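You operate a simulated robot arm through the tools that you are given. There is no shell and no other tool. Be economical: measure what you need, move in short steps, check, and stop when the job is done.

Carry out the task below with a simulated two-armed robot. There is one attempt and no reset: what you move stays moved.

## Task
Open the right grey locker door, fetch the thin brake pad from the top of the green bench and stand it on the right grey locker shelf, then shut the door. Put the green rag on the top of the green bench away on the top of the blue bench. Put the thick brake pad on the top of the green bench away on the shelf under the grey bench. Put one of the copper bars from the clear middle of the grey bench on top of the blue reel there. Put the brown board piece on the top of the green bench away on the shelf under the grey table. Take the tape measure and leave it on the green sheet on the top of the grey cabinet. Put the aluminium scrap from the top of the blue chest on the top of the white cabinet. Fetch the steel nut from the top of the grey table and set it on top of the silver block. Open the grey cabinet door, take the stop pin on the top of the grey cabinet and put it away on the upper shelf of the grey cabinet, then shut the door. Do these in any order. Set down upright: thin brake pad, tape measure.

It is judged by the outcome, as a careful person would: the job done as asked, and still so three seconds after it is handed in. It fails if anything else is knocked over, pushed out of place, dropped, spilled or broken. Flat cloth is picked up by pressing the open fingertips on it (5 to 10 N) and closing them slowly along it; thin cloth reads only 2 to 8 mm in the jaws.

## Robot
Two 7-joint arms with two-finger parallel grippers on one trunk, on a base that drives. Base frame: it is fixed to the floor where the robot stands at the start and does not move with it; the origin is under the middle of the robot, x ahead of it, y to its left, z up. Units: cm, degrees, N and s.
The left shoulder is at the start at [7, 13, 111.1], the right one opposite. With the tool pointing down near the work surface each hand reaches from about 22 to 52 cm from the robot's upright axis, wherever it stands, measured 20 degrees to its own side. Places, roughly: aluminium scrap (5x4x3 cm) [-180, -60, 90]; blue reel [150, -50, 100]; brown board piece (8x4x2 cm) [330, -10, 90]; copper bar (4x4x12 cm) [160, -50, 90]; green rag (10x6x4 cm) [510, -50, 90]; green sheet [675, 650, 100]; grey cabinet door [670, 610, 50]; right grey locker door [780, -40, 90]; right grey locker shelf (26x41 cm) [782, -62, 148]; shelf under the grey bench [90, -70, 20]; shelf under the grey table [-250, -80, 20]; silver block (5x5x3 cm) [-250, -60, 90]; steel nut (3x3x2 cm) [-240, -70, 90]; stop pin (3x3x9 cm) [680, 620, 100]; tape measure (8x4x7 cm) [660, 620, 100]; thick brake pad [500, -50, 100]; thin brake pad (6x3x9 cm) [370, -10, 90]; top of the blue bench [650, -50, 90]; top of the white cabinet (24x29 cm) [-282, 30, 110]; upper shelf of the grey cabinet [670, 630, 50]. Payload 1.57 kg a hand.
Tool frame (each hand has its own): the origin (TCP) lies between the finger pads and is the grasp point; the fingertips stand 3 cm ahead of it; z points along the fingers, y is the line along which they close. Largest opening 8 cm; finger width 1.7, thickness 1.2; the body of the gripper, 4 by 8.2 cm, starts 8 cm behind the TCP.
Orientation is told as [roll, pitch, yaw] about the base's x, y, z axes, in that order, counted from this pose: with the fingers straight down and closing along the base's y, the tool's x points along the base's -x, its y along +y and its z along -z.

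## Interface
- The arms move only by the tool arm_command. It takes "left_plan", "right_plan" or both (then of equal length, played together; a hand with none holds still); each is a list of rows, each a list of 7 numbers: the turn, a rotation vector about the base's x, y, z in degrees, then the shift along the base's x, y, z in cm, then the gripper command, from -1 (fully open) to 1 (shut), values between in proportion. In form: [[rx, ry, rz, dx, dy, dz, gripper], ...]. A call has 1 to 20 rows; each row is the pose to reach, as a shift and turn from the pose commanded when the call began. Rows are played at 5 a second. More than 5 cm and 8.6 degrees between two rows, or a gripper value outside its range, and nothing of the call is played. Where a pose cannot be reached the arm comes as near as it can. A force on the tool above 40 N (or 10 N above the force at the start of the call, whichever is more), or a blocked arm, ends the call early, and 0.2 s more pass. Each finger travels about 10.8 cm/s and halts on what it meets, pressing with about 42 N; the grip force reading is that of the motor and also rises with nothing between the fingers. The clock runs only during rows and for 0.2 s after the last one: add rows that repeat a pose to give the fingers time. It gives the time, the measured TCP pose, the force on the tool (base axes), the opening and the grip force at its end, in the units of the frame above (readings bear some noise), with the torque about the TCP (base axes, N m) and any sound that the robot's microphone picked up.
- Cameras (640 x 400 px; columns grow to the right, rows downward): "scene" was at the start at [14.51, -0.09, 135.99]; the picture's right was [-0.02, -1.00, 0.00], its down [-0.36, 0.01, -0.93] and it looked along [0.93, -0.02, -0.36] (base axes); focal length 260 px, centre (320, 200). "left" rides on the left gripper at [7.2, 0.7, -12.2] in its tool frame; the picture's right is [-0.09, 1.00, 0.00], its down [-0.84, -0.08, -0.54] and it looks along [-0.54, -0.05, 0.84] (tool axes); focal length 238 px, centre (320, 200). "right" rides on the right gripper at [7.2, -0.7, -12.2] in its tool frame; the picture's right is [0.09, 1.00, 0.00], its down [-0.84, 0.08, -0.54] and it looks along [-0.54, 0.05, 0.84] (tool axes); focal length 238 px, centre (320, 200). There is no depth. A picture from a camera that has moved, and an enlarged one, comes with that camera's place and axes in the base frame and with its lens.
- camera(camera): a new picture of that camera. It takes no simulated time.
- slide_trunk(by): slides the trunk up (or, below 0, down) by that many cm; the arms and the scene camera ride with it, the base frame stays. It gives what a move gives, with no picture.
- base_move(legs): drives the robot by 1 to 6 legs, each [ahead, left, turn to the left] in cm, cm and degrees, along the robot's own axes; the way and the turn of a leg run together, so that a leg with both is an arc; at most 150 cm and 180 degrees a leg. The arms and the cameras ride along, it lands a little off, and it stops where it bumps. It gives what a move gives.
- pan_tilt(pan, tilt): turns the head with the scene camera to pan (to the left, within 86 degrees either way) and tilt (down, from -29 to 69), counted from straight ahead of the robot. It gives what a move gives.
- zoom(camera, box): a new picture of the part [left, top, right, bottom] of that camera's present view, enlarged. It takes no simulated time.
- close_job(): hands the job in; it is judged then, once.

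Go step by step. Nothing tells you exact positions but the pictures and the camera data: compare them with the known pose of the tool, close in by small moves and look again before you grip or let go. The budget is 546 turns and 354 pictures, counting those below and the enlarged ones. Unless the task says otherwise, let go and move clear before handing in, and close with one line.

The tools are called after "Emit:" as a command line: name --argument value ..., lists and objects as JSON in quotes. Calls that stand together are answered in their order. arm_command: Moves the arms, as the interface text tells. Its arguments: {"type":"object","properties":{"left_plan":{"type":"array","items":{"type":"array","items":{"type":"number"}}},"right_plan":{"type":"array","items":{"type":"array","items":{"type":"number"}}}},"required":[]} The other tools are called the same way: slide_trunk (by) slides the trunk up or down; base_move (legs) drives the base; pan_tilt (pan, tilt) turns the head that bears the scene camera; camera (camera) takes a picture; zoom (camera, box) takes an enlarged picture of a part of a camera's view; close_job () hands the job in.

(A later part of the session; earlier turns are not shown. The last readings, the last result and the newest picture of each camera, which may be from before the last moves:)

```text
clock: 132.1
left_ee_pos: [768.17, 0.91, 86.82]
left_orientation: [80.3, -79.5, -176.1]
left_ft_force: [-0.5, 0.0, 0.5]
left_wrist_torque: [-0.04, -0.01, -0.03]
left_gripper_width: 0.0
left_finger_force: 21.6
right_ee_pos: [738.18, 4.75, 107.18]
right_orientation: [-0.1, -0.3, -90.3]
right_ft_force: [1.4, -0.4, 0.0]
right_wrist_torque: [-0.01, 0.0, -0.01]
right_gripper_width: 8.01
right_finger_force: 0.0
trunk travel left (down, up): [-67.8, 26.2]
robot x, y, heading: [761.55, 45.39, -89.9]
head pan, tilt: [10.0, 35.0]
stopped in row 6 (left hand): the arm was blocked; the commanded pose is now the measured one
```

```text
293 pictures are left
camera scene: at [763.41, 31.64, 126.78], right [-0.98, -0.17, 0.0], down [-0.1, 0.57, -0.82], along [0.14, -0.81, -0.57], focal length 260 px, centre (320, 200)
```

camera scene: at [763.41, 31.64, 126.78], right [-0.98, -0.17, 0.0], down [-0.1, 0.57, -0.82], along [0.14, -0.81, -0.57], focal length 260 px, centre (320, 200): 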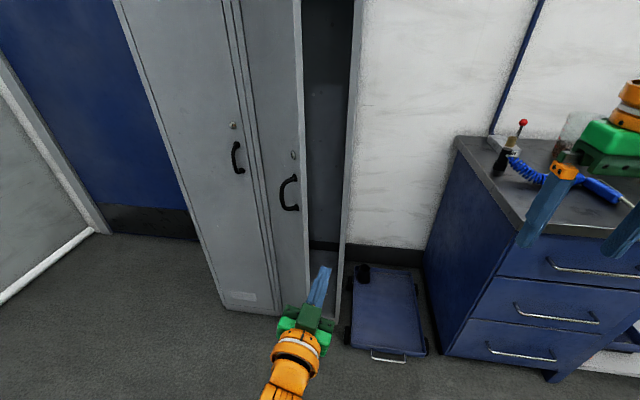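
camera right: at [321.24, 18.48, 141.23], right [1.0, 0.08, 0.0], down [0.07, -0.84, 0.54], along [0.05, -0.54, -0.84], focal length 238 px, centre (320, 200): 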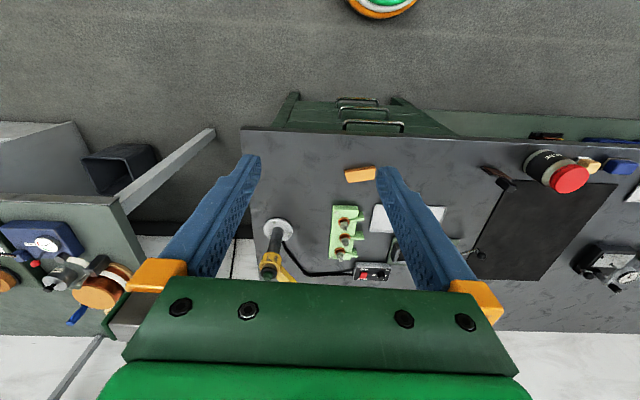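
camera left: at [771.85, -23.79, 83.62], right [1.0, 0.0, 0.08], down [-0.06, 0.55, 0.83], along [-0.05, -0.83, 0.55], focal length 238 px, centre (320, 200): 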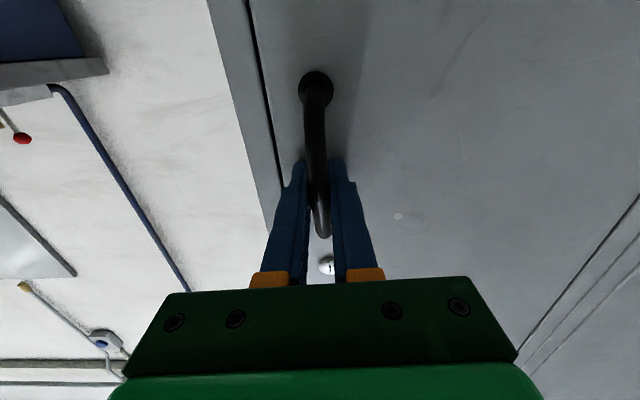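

The hand is nearly in line with the gap. Advance into the opening beside the door edge.

Emit:
arm_command --left_plan '[[0, 0, 0, 0.5, -5, 0, 1], [0, 0, 0, 1, -10, 0, 1], [0, 0, 0, 1, -15, 0, 1], [0, 0, 0, 1, -20, 0, 1], [0, 0, 0, 1, -23, 0, 1], [0, 0, 0, 1, -23, 0, 1]]'

Emit:
camera --camera "scene"

Emit:
camera --camera "left"

```text
refused: row 1 steps farther than a row can; nothing moved
```

```text
292 pictures are left
camera scene: at [763.41, 31.64, 126.78], right [-0.98, -0.17, 0.0], down [-0.1, 0.57, -0.82], along [0.14, -0.81, -0.57], focal length 260 px, centre (320, 200)
```

scene: 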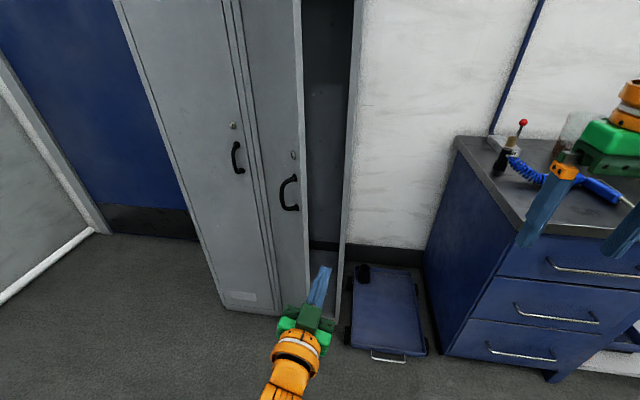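

```text
291 pictures are left
camera left: at [771.35, 13.01, 80.26], right [0.96, -0.1, 0.27], down [-0.17, 0.54, 0.83], along [-0.23, -0.84, 0.5], focal length 238 px, centre (320, 200)
```

left: 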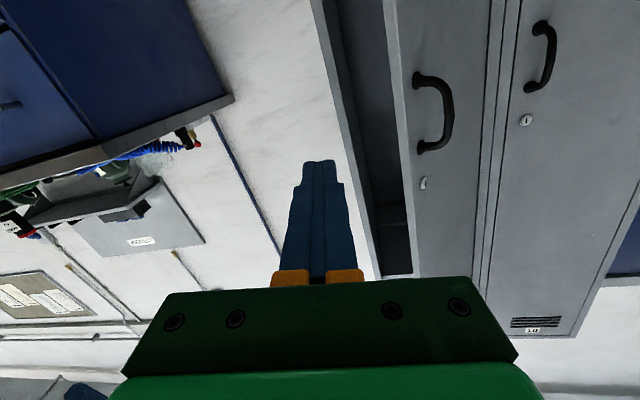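

Small step-size issue; resend, also squaring the hand's yaw.

Emit:
arm_command --left_plan '[[0, 0, 4, -0.3, -4, 0, 1], [0, 0, 8, -0.5, -8, 0, 1], [0, 0, 11, -0.8, -12, 0, 1], [0, 0, 11, -0.8, -16, 0, 1], [0, 0, 11, -0.8, -20, 0, 1], [0, 0, 11, -0.8, -24, 0, 1], [0, 0, 11, -0.8, -24, 0, 1]]'

Emit:
camera --camera "scene"

Emit:
camera --camera "left"

```text
clock: 132.6
left_ee_pos: [771.14, -4.26, 83.88]
left_orientation: [82.5, -68.3, -172.9]
left_ft_force: [0.1, -0.6, -0.3]
left_wrist_torque: [0.0, -0.01, -0.02]
left_gripper_width: 0.02
left_finger_force: 21.1
right_ee_pos: [738.17, 4.77, 107.05]
right_orientation: [0.0, -0.1, -90.2]
right_ft_force: [0.0, 0.2, -0.4]
right_wrist_torque: [0.01, 0.02, -0.03]
right_gripper_width: 7.98
right_finger_force: 0.0
trunk travel left (down, up): [-67.8, 26.2]
robot x, y, heading: [761.49, 45.2, -89.7]
head pan, tilt: [10.0, 35.0]
stopped in row 2 (left hand): the arm was blocked; the commanded pose is now the measured one
```

```text
290 pictures are left
camera scene: at [763.33, 31.53, 126.76], right [-0.98, -0.17, 0.0], down [-0.1, 0.57, -0.82], along [0.14, -0.81, -0.58], focal length 260 px, centre (320, 200)
```

scene: 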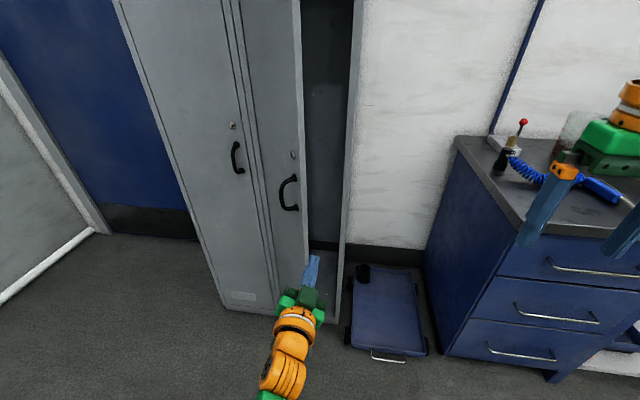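

```text
289 pictures are left
camera left: at [774.38, 8.14, 78.12], right [0.89, -0.02, 0.45], down [-0.38, 0.5, 0.78], along [-0.24, -0.86, 0.44], focal length 238 px, centre (320, 200)
```

left: 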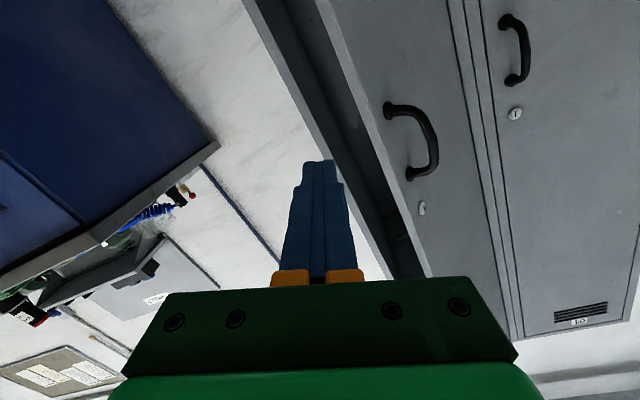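

The left arm sits in an awkward rolled posture. I'll bring it out left, un-roll it and go back to fingers-down, which also works to push the door from inside.

Emit:
arm_command --left_plan '[[0, 7, 0, 3, 0, 1, 1], [0, 14, 0, 6, 1, 2, 1], [0, 21.5, 0, 10, 1, 3, 1], [0, 21.5, 0, 10, 1, 3, 1]]'

Emit:
camera --camera "left"

```text
clock: 133.6
left_ee_pos: [780.97, -3.11, 86.95]
left_orientation: [-0.1, -87.4, -90.8]
left_ft_force: [-1.3, 0.8, -1.1]
left_wrist_torque: [0.01, -0.04, 0.01]
left_gripper_width: 0.02
left_finger_force: 21.3
right_ee_pos: [738.11, 4.67, 107.13]
right_orientation: [0.0, -0.2, -90.1]
right_ft_force: [0.6, -0.1, 0.9]
right_wrist_torque: [-0.03, -0.01, 0.0]
right_gripper_width: 8.01
right_finger_force: 0.0
trunk travel left (down, up): [-67.8, 26.2]
robot x, y, heading: [761.56, 45.2, -90.2]
head pan, tilt: [10.0, 35.0]
```

```text
288 pictures are left
camera left: at [781.89, 9.36, 80.37], right [1.0, -0.02, 0.09], down [-0.07, 0.51, 0.86], along [-0.06, -0.86, 0.5], focal length 238 px, centre (320, 200)
```

left: 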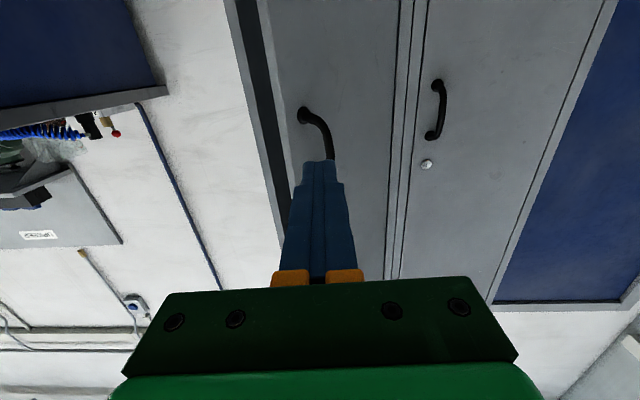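

Clean now. Rotate to fingers-down while rising.

Emit:
arm_command --left_plan '[[8, 0, 0, 0, 0, 2, 1], [16, 0, 0, 0, 0, 4, 1], [24, 0, 0, 0, 0, 6, 1], [32, 0, 0, 0, 0, 8, 1], [40, 0, 0, 0, 0, 10, 1], [48, 0, 0, 0, 0, 12, 1], [56, 0, 0, 0, 0, 14, 1], [64, 0, 0, 0, 0, 16, 1], [72, 0, 0, 0, 0, 18, 1], [80, 0, 0, 0, 0, 18, 1], [87, 0, 0, 0, 0, 18, 1], [87, 0, 0, 0, 0, 18, 1]]'

Emit:
base_move --legs '[[0, -18, 0], [18, 0, 0]]'

Emit:
camera --camera "scene"

Emit:
camera --camera "left"

```text
clock: 136.2
left_ee_pos: [781.87, -0.23, 103.98]
left_orientation: [-0.9, -5.3, -90.1]
left_ft_force: [-0.2, 1.1, -0.1]
left_wrist_torque: [0.0, -0.01, 0.01]
left_gripper_width: 0.0
left_finger_force: 21.1
left hand out of reach, approached as far as the arm can: row 10, 11, 12
right_ee_pos: [738.17, 4.8, 107.11]
right_orientation: [-0.1, -0.2, -90.2]
right_ft_force: [0.5, -0.2, -1.0]
right_wrist_torque: [0.0, -0.01, 0.04]
right_gripper_width: 8.0
right_finger_force: 0.1
trunk travel left (down, up): [-67.8, 26.2]
robot x, y, heading: [761.21, 45.36, -89.9]
head pan, tilt: [10.0, 35.0]
```

```text
clock: 138.8
left_ee_pos: [763.71, -17.75, 103.97]
left_orientation: [-0.9, -5.4, -90.1]
left_ft_force: [-0.4, 0.6, -0.2]
left_wrist_torque: [0.02, 0.01, -0.03]
left_gripper_width: 0.02
left_finger_force: 21.0
right_ee_pos: [720.01, -12.97, 107.21]
right_orientation: [0.0, -0.2, -90.1]
right_ft_force: [-0.3, 0.5, 0.7]
right_wrist_torque: [0.01, 0.03, 0.01]
right_gripper_width: 7.99
right_finger_force: 0.0
trunk travel left (down, up): [-67.8, 26.2]
robot x, y, heading: [743.44, 27.5, -90.1]
head pan, tilt: [10.0, 35.0]
```

```text
287 pictures are left
camera scene: at [745.07, 14.08, 126.81], right [-0.98, -0.17, 0.0], down [-0.1, 0.56, -0.82], along [0.14, -0.81, -0.57], focal length 260 px, centre (320, 200)
```

scene: 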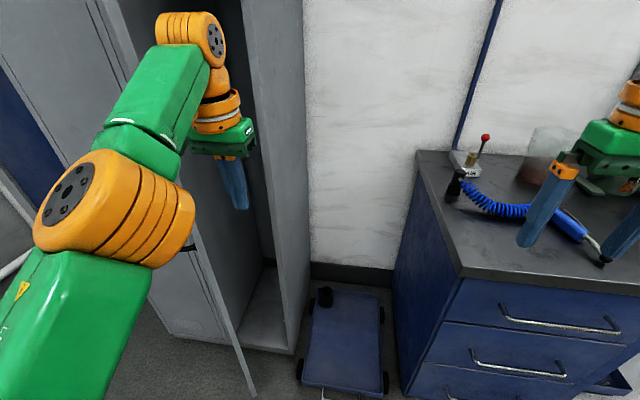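

```text
286 pictures are left
camera left: at [764.54, -9.54, 115.55], right [1.0, -0.09, -0.01], down [-0.07, -0.78, 0.62], along [-0.06, -0.61, -0.79], focal length 238 px, centre (320, 200)
```

left: 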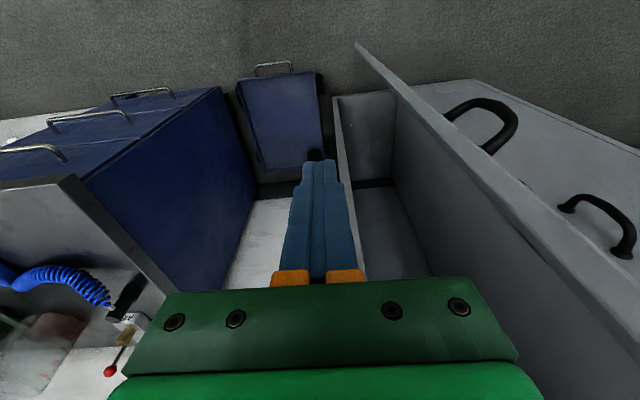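

The hand is inside the wedge left of the door, good. I extend the hand a bit while backing the base, then strafe left so the fingers swing the door open.

Emit:
base_move --legs '[[-7, 0, 0]]'

Emit:
arm_command --left_plan '[[-2, 0, 0, 0, -4, 0, 1], [-5, 0, 0, 0, -8, 0, 1], [-5, 0, 0, 0, -8, 0, 1]]'

Emit:
base_move --legs '[[0, 20, 0]]'

Emit:
camera --camera "scene"

Emit:
camera --camera "left"

```text
clock: 139.8
left_ee_pos: [763.77, -11.09, 103.84]
left_orientation: [-0.9, -5.0, -90.0]
left_ft_force: [0.0, -1.1, -0.9]
left_wrist_torque: [0.02, -0.02, 0.01]
left_gripper_width: 0.0
left_finger_force: 21.1
right_ee_pos: [719.95, -6.41, 106.94]
right_orientation: [0.0, 0.0, -90.1]
right_ft_force: [0.9, 0.3, -0.1]
right_wrist_torque: [0.0, -0.01, 0.01]
right_gripper_width: 8.01
right_finger_force: 0.1
trunk travel left (down, up): [-67.8, 26.2]
robot x, y, heading: [743.39, 34.68, -89.6]
head pan, tilt: [10.0, 35.0]
```

```text
clock: 140.6
left_ee_pos: [763.89, -14.32, 101.6]
left_orientation: [-0.8, -10.3, -90.0]
left_ft_force: [-0.8, 0.5, -0.4]
left_wrist_torque: [-0.01, -0.01, 0.0]
left_gripper_width: 0.0
left_finger_force: 21.3
left hand out of reach, approached as far as the arm can: row 1, 2, 3
right_ee_pos: [719.75, -6.0, 107.02]
right_orientation: [0.0, -0.3, -90.1]
right_ft_force: [0.0, -0.6, 0.2]
right_wrist_torque: [-0.01, -0.03, -0.02]
right_gripper_width: 8.0
right_finger_force: 0.1
trunk travel left (down, up): [-67.8, 26.2]
robot x, y, heading: [743.18, 34.18, -90.0]
head pan, tilt: [10.0, 35.0]
```

```text
clock: 142.2
left_ee_pos: [783.95, -14.25, 101.64]
left_orientation: [-0.8, -10.2, -89.9]
left_ft_force: [-0.3, 0.2, -0.1]
left_wrist_torque: [-0.02, -0.03, 0.03]
left_gripper_width: 0.0
left_finger_force: 21.5
right_ee_pos: [739.89, -6.07, 106.91]
right_orientation: [0.2, -0.2, -90.0]
right_ft_force: [0.5, 0.5, 0.2]
right_wrist_torque: [-0.03, -0.02, 0.0]
right_gripper_width: 8.01
right_finger_force: 0.1
trunk travel left (down, up): [-67.8, 26.2]
robot x, y, heading: [763.36, 34.23, -90.1]
head pan, tilt: [10.0, 35.0]
```

```text
285 pictures are left
camera scene: at [764.91, 20.93, 126.79], right [-0.98, -0.18, 0.0], down [-0.1, 0.56, -0.82], along [0.15, -0.81, -0.57], focal length 260 px, centre (320, 200)
```

scene: 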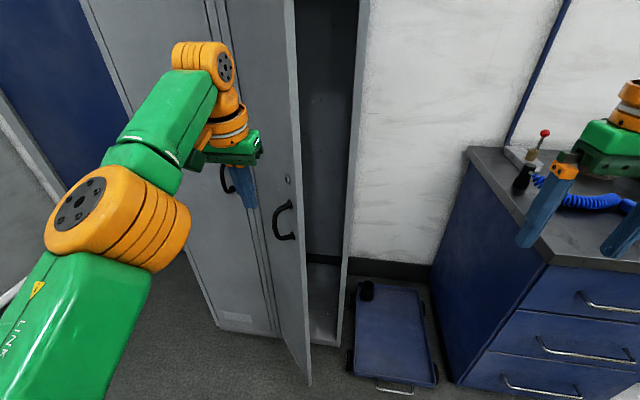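

```text
284 pictures are left
camera left: at [784.72, -4.96, 112.31], right [1.0, -0.09, 0.0], down [-0.07, -0.73, 0.68], along [-0.06, -0.68, -0.73], focal length 238 px, centre (320, 200)
```

left: 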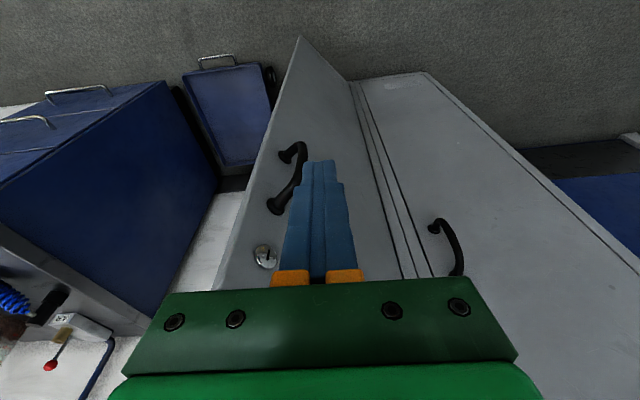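

The fingers passed in front of the door edge. Go back, step forward 8 cm, and sweep again.

Emit:
base_move --legs '[[0, -21, 0], [8, 0, 0]]'

Emit:
camera --camera "left"

```text
clock: 144.5
left_ee_pos: [763.27, -21.89, 101.62]
left_orientation: [-0.9, -10.4, -89.8]
left_ft_force: [-0.5, -0.2, -0.6]
left_wrist_torque: [0.0, 0.01, 0.02]
left_gripper_width: 0.0
left_finger_force: 21.2
right_ee_pos: [719.3, -13.99, 107.15]
right_orientation: [0.0, -0.4, -89.9]
right_ft_force: [0.2, 0.0, 0.0]
right_wrist_torque: [-0.02, 0.04, 0.02]
right_gripper_width: 8.02
right_finger_force: 0.1
trunk travel left (down, up): [-67.8, 26.2]
robot x, y, heading: [742.26, 26.46, -89.8]
head pan, tilt: [10.0, 35.0]
```

```text
283 pictures are left
camera left: at [764.1, -12.7, 112.38], right [1.0, -0.09, 0.0], down [-0.07, -0.73, 0.68], along [-0.06, -0.68, -0.73], focal length 238 px, centre (320, 200)
```

left: 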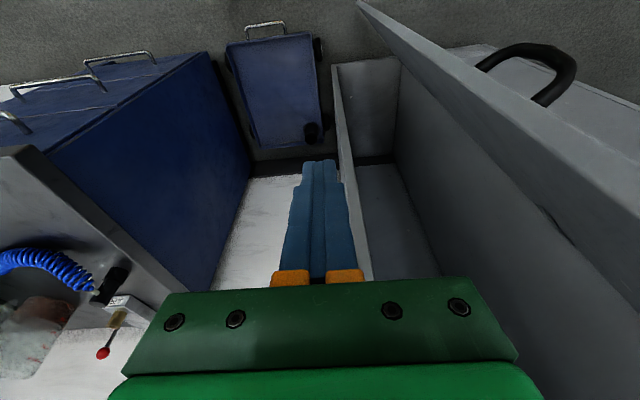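

Door edge at about (775.5,-19.5). Step 3 cm more forward then sweep left.

Emit:
base_move --legs '[[3, 0, 0], [0, 22, 0]]'

Emit:
camera --camera "left"

Emit:
camera --camera "scene"

```text
clock: 146.6
left_ee_pos: [785.23, -25.01, 101.55]
left_orientation: [-0.8, -10.1, -89.7]
left_ft_force: [0.4, -0.4, 0.3]
left_wrist_torque: [-0.03, -0.02, 0.01]
left_gripper_width: 0.02
left_finger_force: 21.7
right_ee_pos: [741.18, -17.1, 107.14]
right_orientation: [0.2, -0.1, -89.7]
right_ft_force: [0.6, -0.2, 0.8]
right_wrist_torque: [-0.04, -0.01, -0.04]
right_gripper_width: 8.0
right_finger_force: 0.0
trunk travel left (down, up): [-67.8, 26.2]
robot x, y, heading: [764.51, 23.68, -89.3]
head pan, tilt: [10.0, 35.0]
```

```text
282 pictures are left
camera left: at [785.97, -15.76, 112.3], right [1.0, -0.09, 0.0], down [-0.07, -0.73, 0.68], along [-0.06, -0.68, -0.73], focal length 238 px, centre (320, 200)
```

left: 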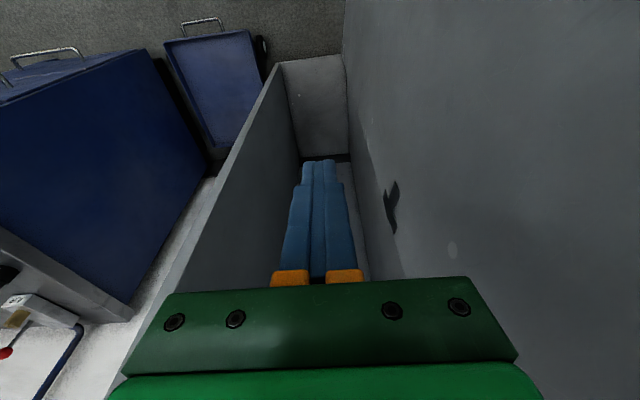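

```text
281 pictures are left
camera scene: at [766.05, 10.04, 126.78], right [-0.98, -0.18, 0.0], down [-0.1, 0.56, -0.82], along [0.15, -0.81, -0.57], focal length 260 px, centre (320, 200)
```

scene: 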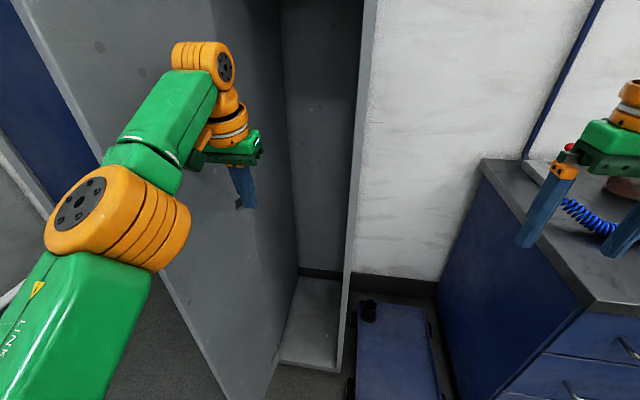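

The arm is pushing the door's inside; it's near 80-90°. Push a bit more, then retreat and look at the shelf.

Emit:
base_move --legs '[[0, 9, 0], [0, -12, 0], [-30, 0, 0]]'

Emit:
slide_trunk --by 25

Emit:
pan_tilt --pan 10 --tilt 5

Emit:
camera --camera "scene"

```text
clock: 147.7
left_ee_pos: [790.98, -24.76, 101.56]
left_orientation: [-1.3, -9.9, -91.0]
left_ft_force: [-6.5, 1.8, -0.5]
left_wrist_torque: [-0.19, -0.5, 0.07]
left_gripper_width: 0.0
left_finger_force: 21.7
right_ee_pos: [747.71, -16.94, 107.13]
right_orientation: [0.1, -0.3, -89.9]
right_ft_force: [-0.3, 0.2, 0.4]
right_wrist_torque: [-0.02, 0.01, 0.03]
right_gripper_width: 8.01
right_finger_force: 0.0
trunk travel left (down, up): [-67.8, 26.2]
robot x, y, heading: [771.09, 23.65, -89.8]
head pan, tilt: [10.0, 35.0]
stopped in leg 1: the force on the tool passed its limit at 82 N (the readings are from after the stop); the commanded pose is now the measured one
```

```text
clock: 150.3
left_ee_pos: [790.87, -24.95, 126.65]
left_orientation: [-1.2, -10.1, -91.0]
left_ft_force: [-5.6, -0.7, 2.7]
left_wrist_torque: [-0.02, -0.52, -0.02]
left_gripper_width: 0.01
left_finger_force: 21.3
right_ee_pos: [747.69, -16.95, 131.99]
right_orientation: [0.2, -0.2, -89.7]
right_ft_force: [-0.2, 1.2, -0.2]
right_wrist_torque: [-0.02, -0.02, 0.02]
right_gripper_width: 8.0
right_finger_force: 0.1
trunk travel left (down, up): [-92.8, 1.2]
robot x, y, heading: [771.25, 23.64, -89.7]
head pan, tilt: [10.0, 35.0]
```

```text
clock: 151.2
left_ee_pos: [790.95, -24.94, 126.6]
left_orientation: [-1.4, -10.1, -91.0]
left_ft_force: [-3.6, -0.2, 2.4]
left_wrist_torque: [-0.01, -0.48, -0.03]
left_gripper_width: 0.01
left_finger_force: 21.5
right_ee_pos: [747.85, -16.93, 132.06]
right_orientation: [0.2, -0.1, -89.8]
right_ft_force: [-0.9, -0.1, 0.4]
right_wrist_torque: [-0.01, 0.0, 0.01]
right_gripper_width: 8.0
right_finger_force: 0.0
trunk travel left (down, up): [-92.8, 1.2]
robot x, y, heading: [771.02, 23.46, -89.8]
head pan, tilt: [10.0, 5.0]
```

```text
280 pictures are left
camera scene: at [772.72, 9.81, 156.61], right [-0.98, -0.18, 0.0], down [-0.01, 0.09, -1.0], along [0.18, -0.98, -0.09], focal length 260 px, centre (320, 200)
```

scene: 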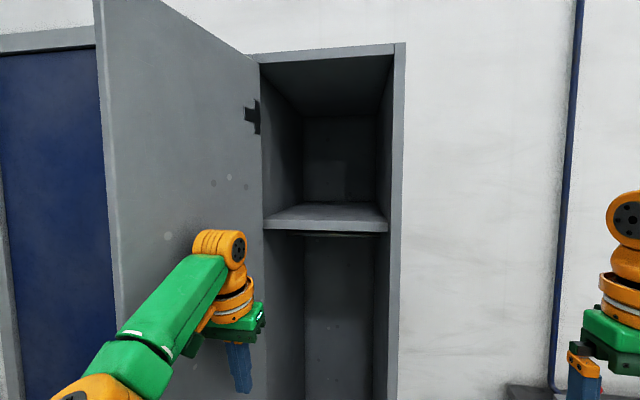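

The shelf compartment is tall (148–180) and the door stands ~95° open. I'll bring the thin pad with the left hand, fingers tilted ~70° so it can be placed in the compartment. Retreat and drive to the thin pad.

Emit:
base_move --legs '[[0, -4, 0], [-30, 0, 0], [0, -150, 0], [0, -150, 0], [0, -90, 0]]'

Emit:
pan_tilt --pan 0 --tilt 45

Emit:
camera --camera "scene"

```text
clock: 172.1
left_ee_pos: [401.92, -5.73, 126.45]
left_orientation: [-1.5, -10.0, -88.0]
left_ft_force: [-1.1, -0.3, -0.3]
left_wrist_torque: [0.01, 0.0, 0.0]
left_gripper_width: 0.0
left_finger_force: 20.9
right_ee_pos: [358.4, -0.06, 132.14]
right_orientation: [-0.1, -0.2, -86.9]
right_ft_force: [-0.6, 0.3, 0.6]
right_wrist_torque: [-0.01, 0.01, 0.04]
right_gripper_width: 7.99
right_finger_force: 0.1
trunk travel left (down, up): [-92.8, 1.2]
robot x, y, heading: [379.36, 42.02, -87.0]
head pan, tilt: [10.0, 5.0]
```

```text
clock: 173.1
left_ee_pos: [401.78, -5.8, 126.5]
left_orientation: [-1.4, -10.0, -87.9]
left_ft_force: [0.6, 0.5, 0.1]
left_wrist_torque: [0.0, -0.03, 0.02]
left_gripper_width: 0.0
left_finger_force: 21.7
right_ee_pos: [358.05, -0.14, 132.06]
right_orientation: [-0.1, -0.2, -87.0]
right_ft_force: [0.3, -0.3, 0.3]
right_wrist_torque: [0.03, -0.04, 0.0]
right_gripper_width: 8.0
right_finger_force: 0.1
trunk travel left (down, up): [-92.8, 1.2]
robot x, y, heading: [379.35, 41.5, -86.9]
head pan, tilt: [0.0, 45.0]
```

```text
279 pictures are left
camera scene: at [380.15, 28.7, 150.31], right [-1.0, -0.06, 0.0], down [-0.04, 0.71, -0.71], along [0.04, -0.71, -0.71], focal length 260 px, centre (320, 200)
```

scene: 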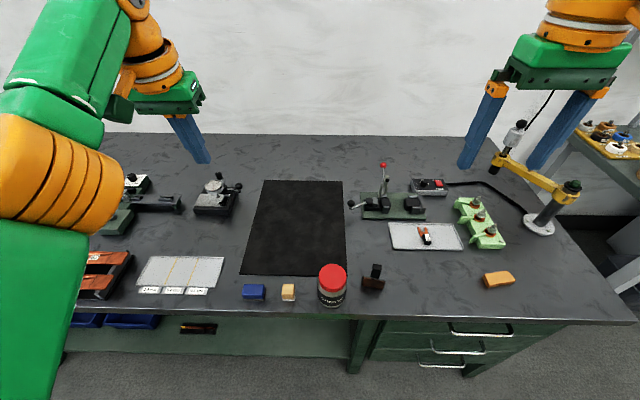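

Pad at ≈(368.7,-4.5). I shift the base right, square heading, and tilt the left hand to ~70° with partially open fingers (the grease jar is close by).

Emit:
base_move --legs '[[-3, -26, -3]]'

Emit:
arm_command --left_plan '[[-8, 0, 0, 0, 0, 0, -0.3], [-16, 0, 0, 0, 0, 0, -0.3], [-24, 0, 0, 0, 0, 0, -0.3], [-32, 0, 0, 0, 0, 0, -0.3], [-40, 0, 0, 0, 0, 0, -0.3], [-48, 0, 0, 0, 0, 0, -0.3], [-56, 0, 0, 0, 0, 0, -0.3], [-60, 0, 0, 0, 0, 0, -0.3], [-60, 0, 0, 0, 0, 0, -0.3]]'

Emit:
camera --camera "left"

Emit:
camera --camera "scene"

```text
clock: 175.0
left_ee_pos: [373.6, -4.62, 126.47]
left_orientation: [-1.7, -10.0, -90.7]
left_ft_force: [0.8, 0.3, -0.4]
left_wrist_torque: [-0.02, 0.06, 0.03]
left_gripper_width: 0.01
left_finger_force: 21.3
right_ee_pos: [330.47, 3.1, 132.24]
right_orientation: [-0.2, -0.2, -89.6]
right_ft_force: [-0.5, 0.6, 0.4]
right_wrist_torque: [-0.01, -0.01, 0.01]
right_gripper_width: 7.98
right_finger_force: 0.0
trunk travel left (down, up): [-92.8, 1.2]
robot x, y, heading: [353.1, 43.64, -89.4]
head pan, tilt: [0.0, 45.0]
```

```text
clock: 177.0
left_ee_pos: [373.35, -4.8, 126.6]
left_orientation: [0.2, -70.1, -92.0]
left_ft_force: [0.3, 0.3, 0.8]
left_wrist_torque: [0.01, 0.02, 0.0]
left_gripper_width: 5.19
left_finger_force: 0.1
left hand out of reach, approached as far as the arm can: row 1
right_ee_pos: [330.04, 3.15, 132.05]
right_orientation: [0.1, -0.3, -89.6]
right_ft_force: [-0.1, 0.3, 0.1]
right_wrist_torque: [-0.01, 0.04, -0.01]
right_gripper_width: 7.99
right_finger_force: 0.0
trunk travel left (down, up): [-92.8, 1.2]
robot x, y, heading: [353.01, 43.78, -89.7]
head pan, tilt: [0.0, 45.0]
```

```text
278 pictures are left
camera left: at [374.38, 9.16, 123.99], right [0.99, -0.06, 0.09], down [-0.07, 0.23, 0.97], along [-0.08, -0.97, 0.22], focal length 238 px, centre (320, 200)
```

left: 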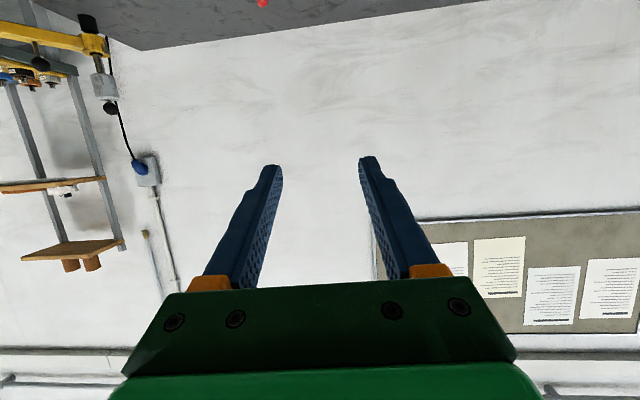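

```text
277 pictures are left
camera scene: at [353.34, 30.79, 150.3], right [-1.0, -0.01, 0.0], down [-0.01, 0.71, -0.71], along [0.01, -0.71, -0.71], focal length 260 px, centre (320, 200)
```

scene: 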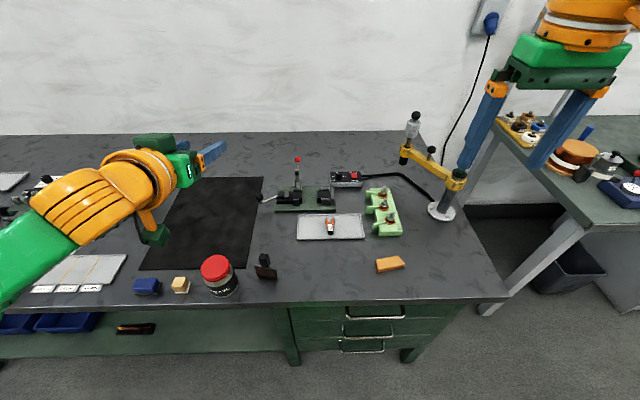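

Zoom on the thin pad to fix its position and yaw.

Emit:
zoom --camera "scene" --box '[190, 235, 310, 310]'

```text
5.33 times, centred on (250, 272) of scene
camera zoom: at [353.34, 30.79, 150.3], right [-1.0, -0.01, 0.0], down [-0.01, 0.71, -0.71], along [0.01, -0.71, -0.71], focal length 1386 px, centre (693, -187)
```

zoom: 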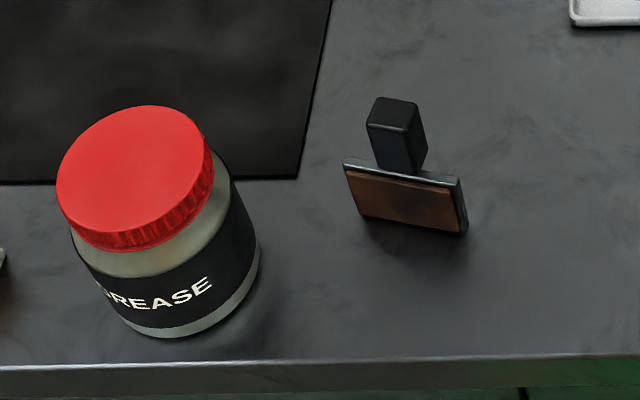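

The pad's plate runs at yaw ≈-11.5°, block centre ≈(367.5,-4.4), block exposed z 90.5–95.5. Lower the trunk and align above it.

Emit:
slide_trunk --by -22

Emit:
arm_command --left_plan '[[0, 0, -4, -3, 0.2, 0, -0.3], [0, 0, -8, -5.8, 0.4, 0, -0.3], [0, 0, -10, -5.8, 0.4, -3, -0.3], [0, 0, -10, -5.8, 0.4, -3, -0.3]]'

Emit:
pan_tilt --pan 15 --tilt 50

Emit:
camera --camera "scene"

Emit:
camera --camera "left"

```text
clock: 179.3
left_ee_pos: [373.3, -4.67, 104.49]
left_orientation: [0.3, -69.9, -92.0]
left_ft_force: [0.6, -0.9, 0.6]
left_wrist_torque: [-0.02, -0.02, 0.01]
left_gripper_width: 5.2
left_finger_force: 0.0
right_ee_pos: [329.99, 3.09, 110.17]
right_orientation: [0.0, -0.2, -89.6]
right_ft_force: [0.2, 0.1, 0.1]
right_wrist_torque: [-0.02, -0.04, 0.0]
right_gripper_width: 8.01
right_finger_force: 0.0
trunk travel left (down, up): [-70.8, 23.2]
robot x, y, heading: [352.74, 44.48, -89.7]
head pan, tilt: [0.0, 45.0]
```

```text
clock: 180.3
left_ee_pos: [367.45, -4.22, 101.47]
left_orientation: [0.3, -70.0, -102.1]
left_ft_force: [0.5, 0.1, 0.1]
left_wrist_torque: [0.02, 0.03, 0.0]
left_gripper_width: 5.19
left_finger_force: 0.1
right_ee_pos: [330.0, 3.08, 110.02]
right_orientation: [0.0, -0.1, -89.6]
right_ft_force: [-0.5, -0.3, -0.1]
right_wrist_torque: [0.03, 0.0, -0.01]
right_gripper_width: 8.0
right_finger_force: 0.1
trunk travel left (down, up): [-70.8, 23.2]
robot x, y, heading: [352.53, 43.9, -89.3]
head pan, tilt: [0.0, 45.0]
```

```text
clock: 181.1
left_ee_pos: [367.47, -4.24, 101.52]
left_orientation: [0.3, -69.9, -101.9]
left_ft_force: [-0.1, 0.2, -0.2]
left_wrist_torque: [0.01, -0.02, 0.0]
left_gripper_width: 5.21
left_finger_force: 0.0
right_ee_pos: [330.01, 3.19, 110.03]
right_orientation: [0.0, -0.2, -89.7]
right_ft_force: [0.4, -0.1, -0.7]
right_wrist_torque: [-0.02, -0.03, 0.02]
right_gripper_width: 8.01
right_finger_force: 0.0
trunk travel left (down, up): [-70.8, 23.2]
robot x, y, heading: [352.89, 43.57, -89.6]
head pan, tilt: [15.0, 50.0]
```

```text
275 pictures are left
camera scene: at [355.29, 31.5, 127.61], right [-0.96, -0.27, 0.0], down [-0.2, 0.74, -0.64], along [0.17, -0.62, -0.77], focal length 260 px, centre (320, 200)
```

scene: 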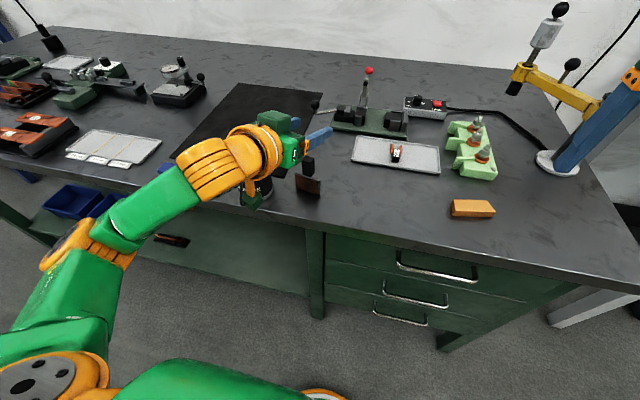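

```text
274 pictures are left
camera left: at [370.92, 9.25, 99.01], right [0.97, -0.23, 0.09], down [-0.03, 0.23, 0.97], along [-0.25, -0.94, 0.22], focal length 238 px, centre (320, 200)
```

left: 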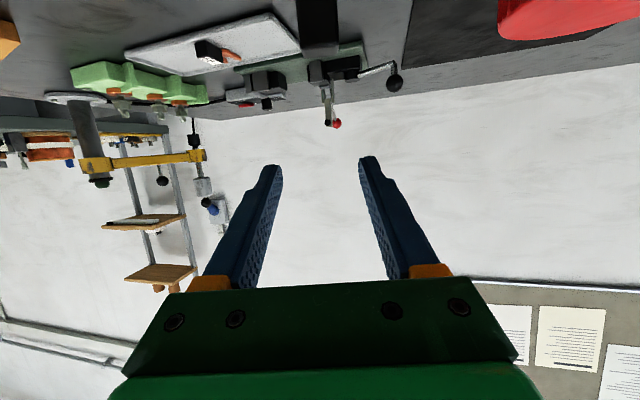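

The block is centred between the fingers (dark post at the top of the picture). Lower 5 cm and look.

Emit:
arm_command --left_plan '[[0, 0, 0, 0, 0, -2.5, -0.3], [0, 0, 0, 0, 0, -5, -0.3], [0, 0, 0, 0, 0, -5, -0.3]]'

Emit:
camera --camera "left"

Emit:
zoom --camera "scene" --box '[220, 90, 380, 220]'

```text
clock: 181.9
left_ee_pos: [367.41, -4.13, 96.51]
left_orientation: [0.3, -70.0, -102.0]
left_ft_force: [-0.3, 0.8, 0.3]
left_wrist_torque: [0.02, 0.01, 0.0]
left_gripper_width: 5.2
left_finger_force: 0.0
right_ee_pos: [329.92, 3.08, 110.1]
right_orientation: [0.0, -0.2, -89.6]
right_ft_force: [0.6, -0.8, 0.4]
right_wrist_torque: [0.02, 0.01, -0.02]
right_gripper_width: 8.0
right_finger_force: 0.0
trunk travel left (down, up): [-70.8, 23.2]
robot x, y, heading: [352.98, 44.12, -89.6]
head pan, tilt: [15.0, 50.0]
```

```text
273 pictures are left
camera left: at [370.87, 9.25, 93.95], right [0.97, -0.23, 0.09], down [-0.03, 0.24, 0.97], along [-0.25, -0.94, 0.22], focal length 238 px, centre (320, 200)
```

left: 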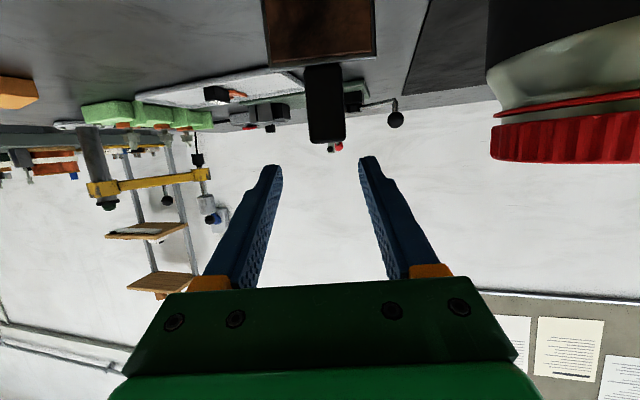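

```text
3.08 times, centred on (300, 155) of scene
camera zoom: at [355.29, 31.51, 127.61], right [-0.96, -0.27, 0.0], down [-0.21, 0.74, -0.64], along [0.17, -0.62, -0.77], focal length 800 px, centre (382, 338)
```

zoom: 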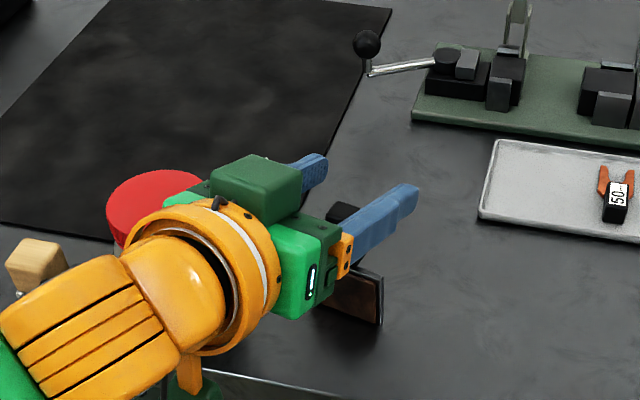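

Block top is at z≈94 and it's centred. Lower 4.4 cm, nudge forward 0.9, then close slowly.

Emit:
arm_command --left_plan '[[0, 0, 0, 0.1, -0.3, -1.5, -0.3], [0, 0, 0, 0.2, -0.6, -3, -0.3], [0, 0, 0, 0.2, -0.9, -4.4, -0.3], [0, 0, 0, 0.2, -0.9, -4.4, -0.3]]'

Emit:
camera --camera "left"

```text
clock: 182.9
left_ee_pos: [367.72, -5.24, 92.14]
left_orientation: [0.4, -70.1, -102.1]
left_ft_force: [0.0, 0.3, 0.0]
left_wrist_torque: [-0.01, 0.0, 0.01]
left_gripper_width: 5.21
left_finger_force: 0.0
right_ee_pos: [329.96, 3.04, 110.11]
right_orientation: [0.0, -0.2, -89.6]
right_ft_force: [0.3, 0.8, 0.1]
right_wrist_torque: [0.0, -0.01, 0.04]
right_gripper_width: 8.01
right_finger_force: 0.0
trunk travel left (down, up): [-70.8, 23.2]
robot x, y, heading: [352.75, 43.79, -89.6]
head pan, tilt: [15.0, 50.0]
```

```text
271 pictures are left
camera left: at [371.25, 8.25, 89.62], right [0.97, -0.23, 0.09], down [-0.03, 0.24, 0.97], along [-0.25, -0.94, 0.22], focal length 238 px, centre (320, 200)
```

left: 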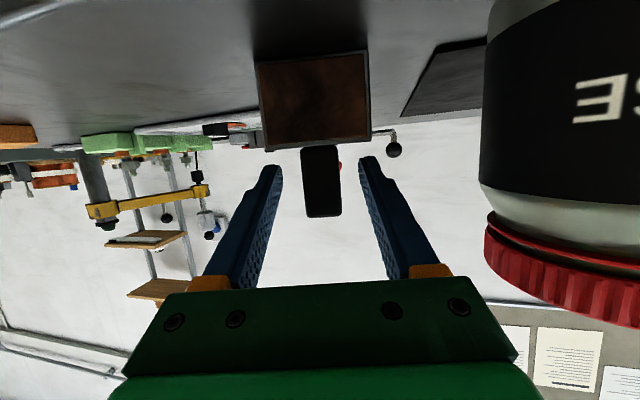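

Well placed. Close slowly.

Emit:
arm_command --left_plan '[[0, 0, 0, 0, 0, 0, 0], [0, 0, 0, 0, 0, 0, 0.3], [0, 0, 0, 0, 0, 0, 0.5], [0, 0, 0, 0, 0, 0, 0.8], [0, 0, 0, 0, 0, 0, 1], [0, 0, 0, 0, 0, 0, 1], [0, 0, 0, 0, 0, 0, 1]]'

Emit:
arm_command --left_plan '[[0, 0, 0, 0, 0, 3, 1], [0, 0, 0, 0, 0, 8, 1], [0, 0, 0, 0, 0, 8, 1]]'

Emit:
camera --camera "left"

Emit:
zoom --camera "scene" --box '[220, 70, 380, 220]'

```text
clock: 184.5
left_ee_pos: [367.82, -5.25, 92.1]
left_orientation: [0.2, -70.0, -102.1]
left_ft_force: [0.0, -0.3, 0.1]
left_wrist_torque: [0.01, 0.03, 0.03]
left_gripper_width: 2.15
left_finger_force: 34.1
right_ee_pos: [329.99, 3.02, 110.13]
right_orientation: [0.0, -0.1, -89.6]
right_ft_force: [0.4, -0.5, -0.2]
right_wrist_torque: [-0.01, 0.01, 0.01]
right_gripper_width: 7.99
right_finger_force: 0.0
trunk travel left (down, up): [-70.8, 23.2]
robot x, y, heading: [353.34, 43.75, -89.3]
head pan, tilt: [15.0, 50.0]
```

```text
clock: 185.3
left_ee_pos: [367.86, -5.34, 100.14]
left_orientation: [0.3, -69.9, -102.0]
left_ft_force: [-0.4, -0.2, -1.4]
left_wrist_torque: [-0.03, -0.02, 0.01]
left_gripper_width: 2.15
left_finger_force: 34.3
right_ee_pos: [330.01, 2.97, 110.07]
right_orientation: [0.0, -0.1, -89.5]
right_ft_force: [-0.1, 0.0, 0.1]
right_wrist_torque: [0.02, 0.0, 0.0]
right_gripper_width: 7.97
right_finger_force: 0.0
trunk travel left (down, up): [-70.8, 23.2]
robot x, y, heading: [353.07, 43.81, -89.9]
head pan, tilt: [15.0, 50.0]
```

```text
270 pictures are left
camera left: at [371.29, 8.16, 97.66], right [0.97, -0.23, 0.09], down [-0.03, 0.23, 0.97], along [-0.25, -0.94, 0.22], focal length 238 px, centre (320, 200)
```

left: 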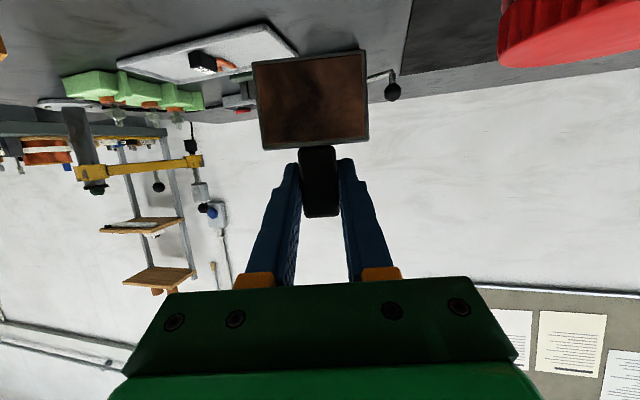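

```text
2.67 times, centred on (300, 145) of scene
camera zoom: at [355.34, 31.45, 127.6], right [-0.96, -0.27, 0.0], down [-0.21, 0.74, -0.64], along [0.17, -0.62, -0.77], focal length 693 px, centre (373, 347)
```

zoom: 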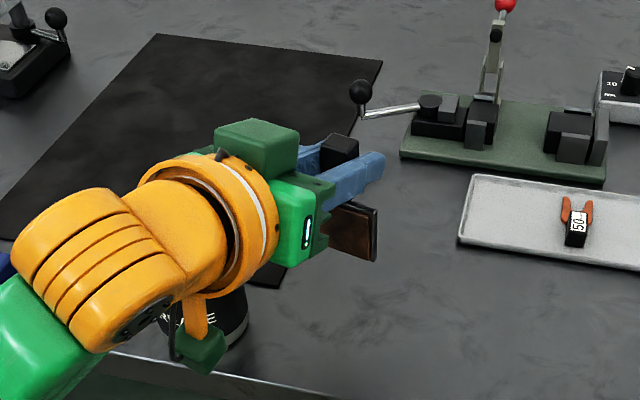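

Thin pad is held. Raise trunk, retreat, and travel to the locker.

Emit:
slide_trunk --by 23

Emit:
base_move --legs '[[-14, 0, 0], [0, 150, 0], [0, 150, 0], [0, 100, 0]]'

Emit:
pan_tilt --pan 10 --tilt 10

Emit:
camera --camera "scene"

```text
clock: 187.7
left_ee_pos: [367.82, -5.34, 123.25]
left_orientation: [0.2, -69.9, -102.0]
left_ft_force: [0.3, 0.1, -1.4]
left_wrist_torque: [0.01, -0.01, 0.01]
left_gripper_width: 2.16
left_finger_force: 34.6
right_ee_pos: [329.99, 3.1, 133.17]
right_orientation: [0.0, -0.2, -89.6]
right_ft_force: [0.3, 0.5, -0.1]
right_wrist_torque: [0.0, -0.01, -0.03]
right_gripper_width: 8.01
right_finger_force: 0.0
trunk travel left (down, up): [-93.8, 0.2]
robot x, y, heading: [352.76, 44.04, -89.3]
head pan, tilt: [15.0, 50.0]
```

```text
clock: 207.9
left_ee_pos: [767.78, 14.53, 123.08]
left_orientation: [0.5, -70.0, -100.8]
left_ft_force: [0.9, 0.2, -1.8]
left_wrist_torque: [-0.01, 0.01, 0.02]
left_gripper_width: 2.16
left_finger_force: 33.9
right_ee_pos: [729.68, 21.97, 132.99]
right_orientation: [0.0, -0.2, -88.2]
right_ft_force: [0.3, 0.4, -0.5]
right_wrist_torque: [0.02, 0.01, 0.01]
right_gripper_width: 8.01
right_finger_force: 0.1
trunk travel left (down, up): [-93.8, 0.2]
robot x, y, heading: [751.56, 63.04, -88.3]
head pan, tilt: [15.0, 50.0]
```

```text
clock: 208.9
left_ee_pos: [767.96, 14.57, 123.26]
left_orientation: [0.3, -70.0, -100.6]
left_ft_force: [0.4, 1.3, -1.2]
left_wrist_torque: [-0.02, 0.0, 0.02]
left_gripper_width: 2.15
left_finger_force: 34.6
right_ee_pos: [729.85, 22.09, 133.16]
right_orientation: [0.0, -0.2, -88.1]
right_ft_force: [-0.1, 0.0, -0.5]
right_wrist_torque: [-0.02, -0.02, -0.05]
right_gripper_width: 8.0
right_finger_force: 0.0
trunk travel left (down, up): [-93.8, 0.2]
robot x, y, heading: [751.66, 63.53, -88.2]
head pan, tilt: [10.0, 10.0]
```

```text
268 pictures are left
camera scene: at [754.14, 49.27, 156.78], right [-0.98, -0.21, 0.0], down [-0.04, 0.17, -0.98], along [0.2, -0.96, -0.17], focal length 260 px, centre (320, 200)
```

scene: 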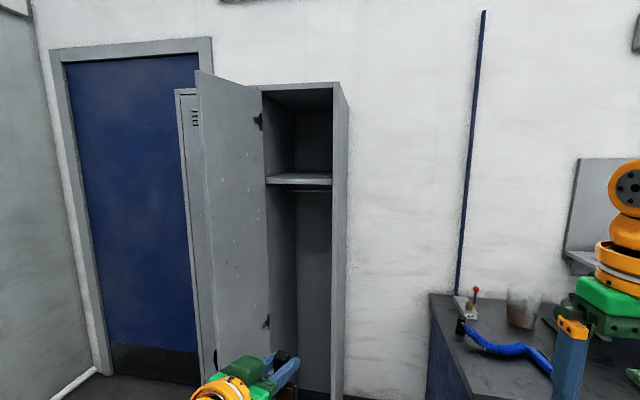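

Door remains open. I raise the pad to shelf height, square it, and extend the arm.

Emit:
arm_command --left_plan '[[0, 0, 1, 0, 0, 4.5, 1], [0, 0, 2, 0, 0, 9, 1], [0, 0, 3, 0, 0, 13.5, 1], [0, 0, 4, 0, 0, 18, 1], [0, 0, 5, 0, 0, 22.5, 1], [0, 0, 6, 0, 0, 27, 1], [0, 0, 7, 0, 0, 31.5, 1], [0, 0, 8, 0, 0, 35, 1], [0, 0, 9, 0, -4, 36.5, 1], [0, 0, 10, 0, -8, 37, 1], [0, 0, 10, 0, -11, 37, 1], [0, 0, 10, 0, -11, 37, 1]]'

Emit:
camera --camera "scene"

```text
clock: 211.5
left_ee_pos: [767.74, 11.2, 155.84]
left_orientation: [0.5, -70.1, -90.8]
left_ft_force: [0.4, 0.3, -1.2]
left_wrist_torque: [-0.01, 0.0, 0.03]
left_gripper_width: 2.16
left_finger_force: 34.6
left hand out of reach, approached as far as the arm can: row 8, 9, 10, 11, 12
right_ee_pos: [729.73, 22.16, 132.96]
right_orientation: [0.0, -0.4, -88.2]
right_ft_force: [0.1, -0.1, -0.5]
right_wrist_torque: [-0.03, -0.01, 0.0]
right_gripper_width: 7.97
right_finger_force: 0.0
trunk travel left (down, up): [-93.8, 0.2]
robot x, y, heading: [752.17, 63.65, -88.1]
head pan, tilt: [10.0, 10.0]
```

```text
267 pictures are left
camera scene: at [754.03, 49.43, 156.81], right [-0.98, -0.21, 0.0], down [-0.04, 0.17, -0.98], along [0.2, -0.96, -0.17], focal length 260 px, centre (320, 200)
```

scene: 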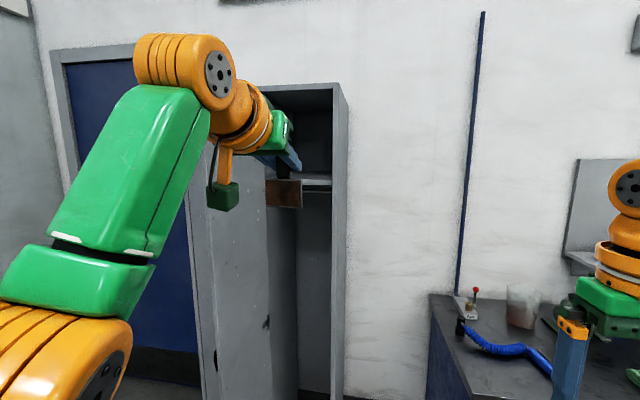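

The arm is at its reach limit here; I draw back for some height and check.

Emit:
arm_command --left_plan '[[0, 0, 0, 0, 4, 0, 1], [0, 0, 0, 0, 8, -0.5, 1], [0, 0, 0, 0, 11, -1, 1], [0, 0, 0, 0, 11, -1, 1]]'

```text
clock: 212.5
left_ee_pos: [767.97, 22.05, 154.75]
left_orientation: [0.3, -69.9, -90.7]
left_ft_force: [0.1, 0.1, -2.2]
left_wrist_torque: [0.03, 0.02, -0.01]
left_gripper_width: 2.17
left_finger_force: 34.2
right_ee_pos: [729.87, 21.95, 133.05]
right_orientation: [0.0, -0.2, -88.2]
right_ft_force: [0.3, 0.4, -0.1]
right_wrist_torque: [0.0, -0.01, 0.01]
right_gripper_width: 7.98
right_finger_force: 0.2
trunk travel left (down, up): [-93.8, 0.2]
robot x, y, heading: [751.79, 63.55, -88.0]
head pan, tilt: [10.0, 10.0]
```

Emit:
arm_command --left_plan '[[0, 0, 0, 0, -1.5, 2, 1], [0, 0, 0, 0, -3, 4, 1], [0, 0, 0, 0, -5, 4, 1], [0, 0, 0, 0, -5, 4, 1]]'

```text
clock: 213.5
left_ee_pos: [767.88, 17.01, 158.5]
left_orientation: [0.3, -70.0, -90.7]
left_ft_force: [0.2, 0.4, -2.5]
left_wrist_torque: [0.0, -0.02, 0.01]
left_gripper_width: 2.16
left_finger_force: 35.0
right_ee_pos: [729.85, 21.81, 133.08]
right_orientation: [-0.1, -0.2, -88.2]
right_ft_force: [-0.4, -0.1, 0.0]
right_wrist_torque: [0.0, 0.0, -0.02]
right_gripper_width: 8.03
right_finger_force: 0.1
trunk travel left (down, up): [-93.8, 0.2]
robot x, y, heading: [751.65, 63.42, -88.2]
head pan, tilt: [10.0, 10.0]
```

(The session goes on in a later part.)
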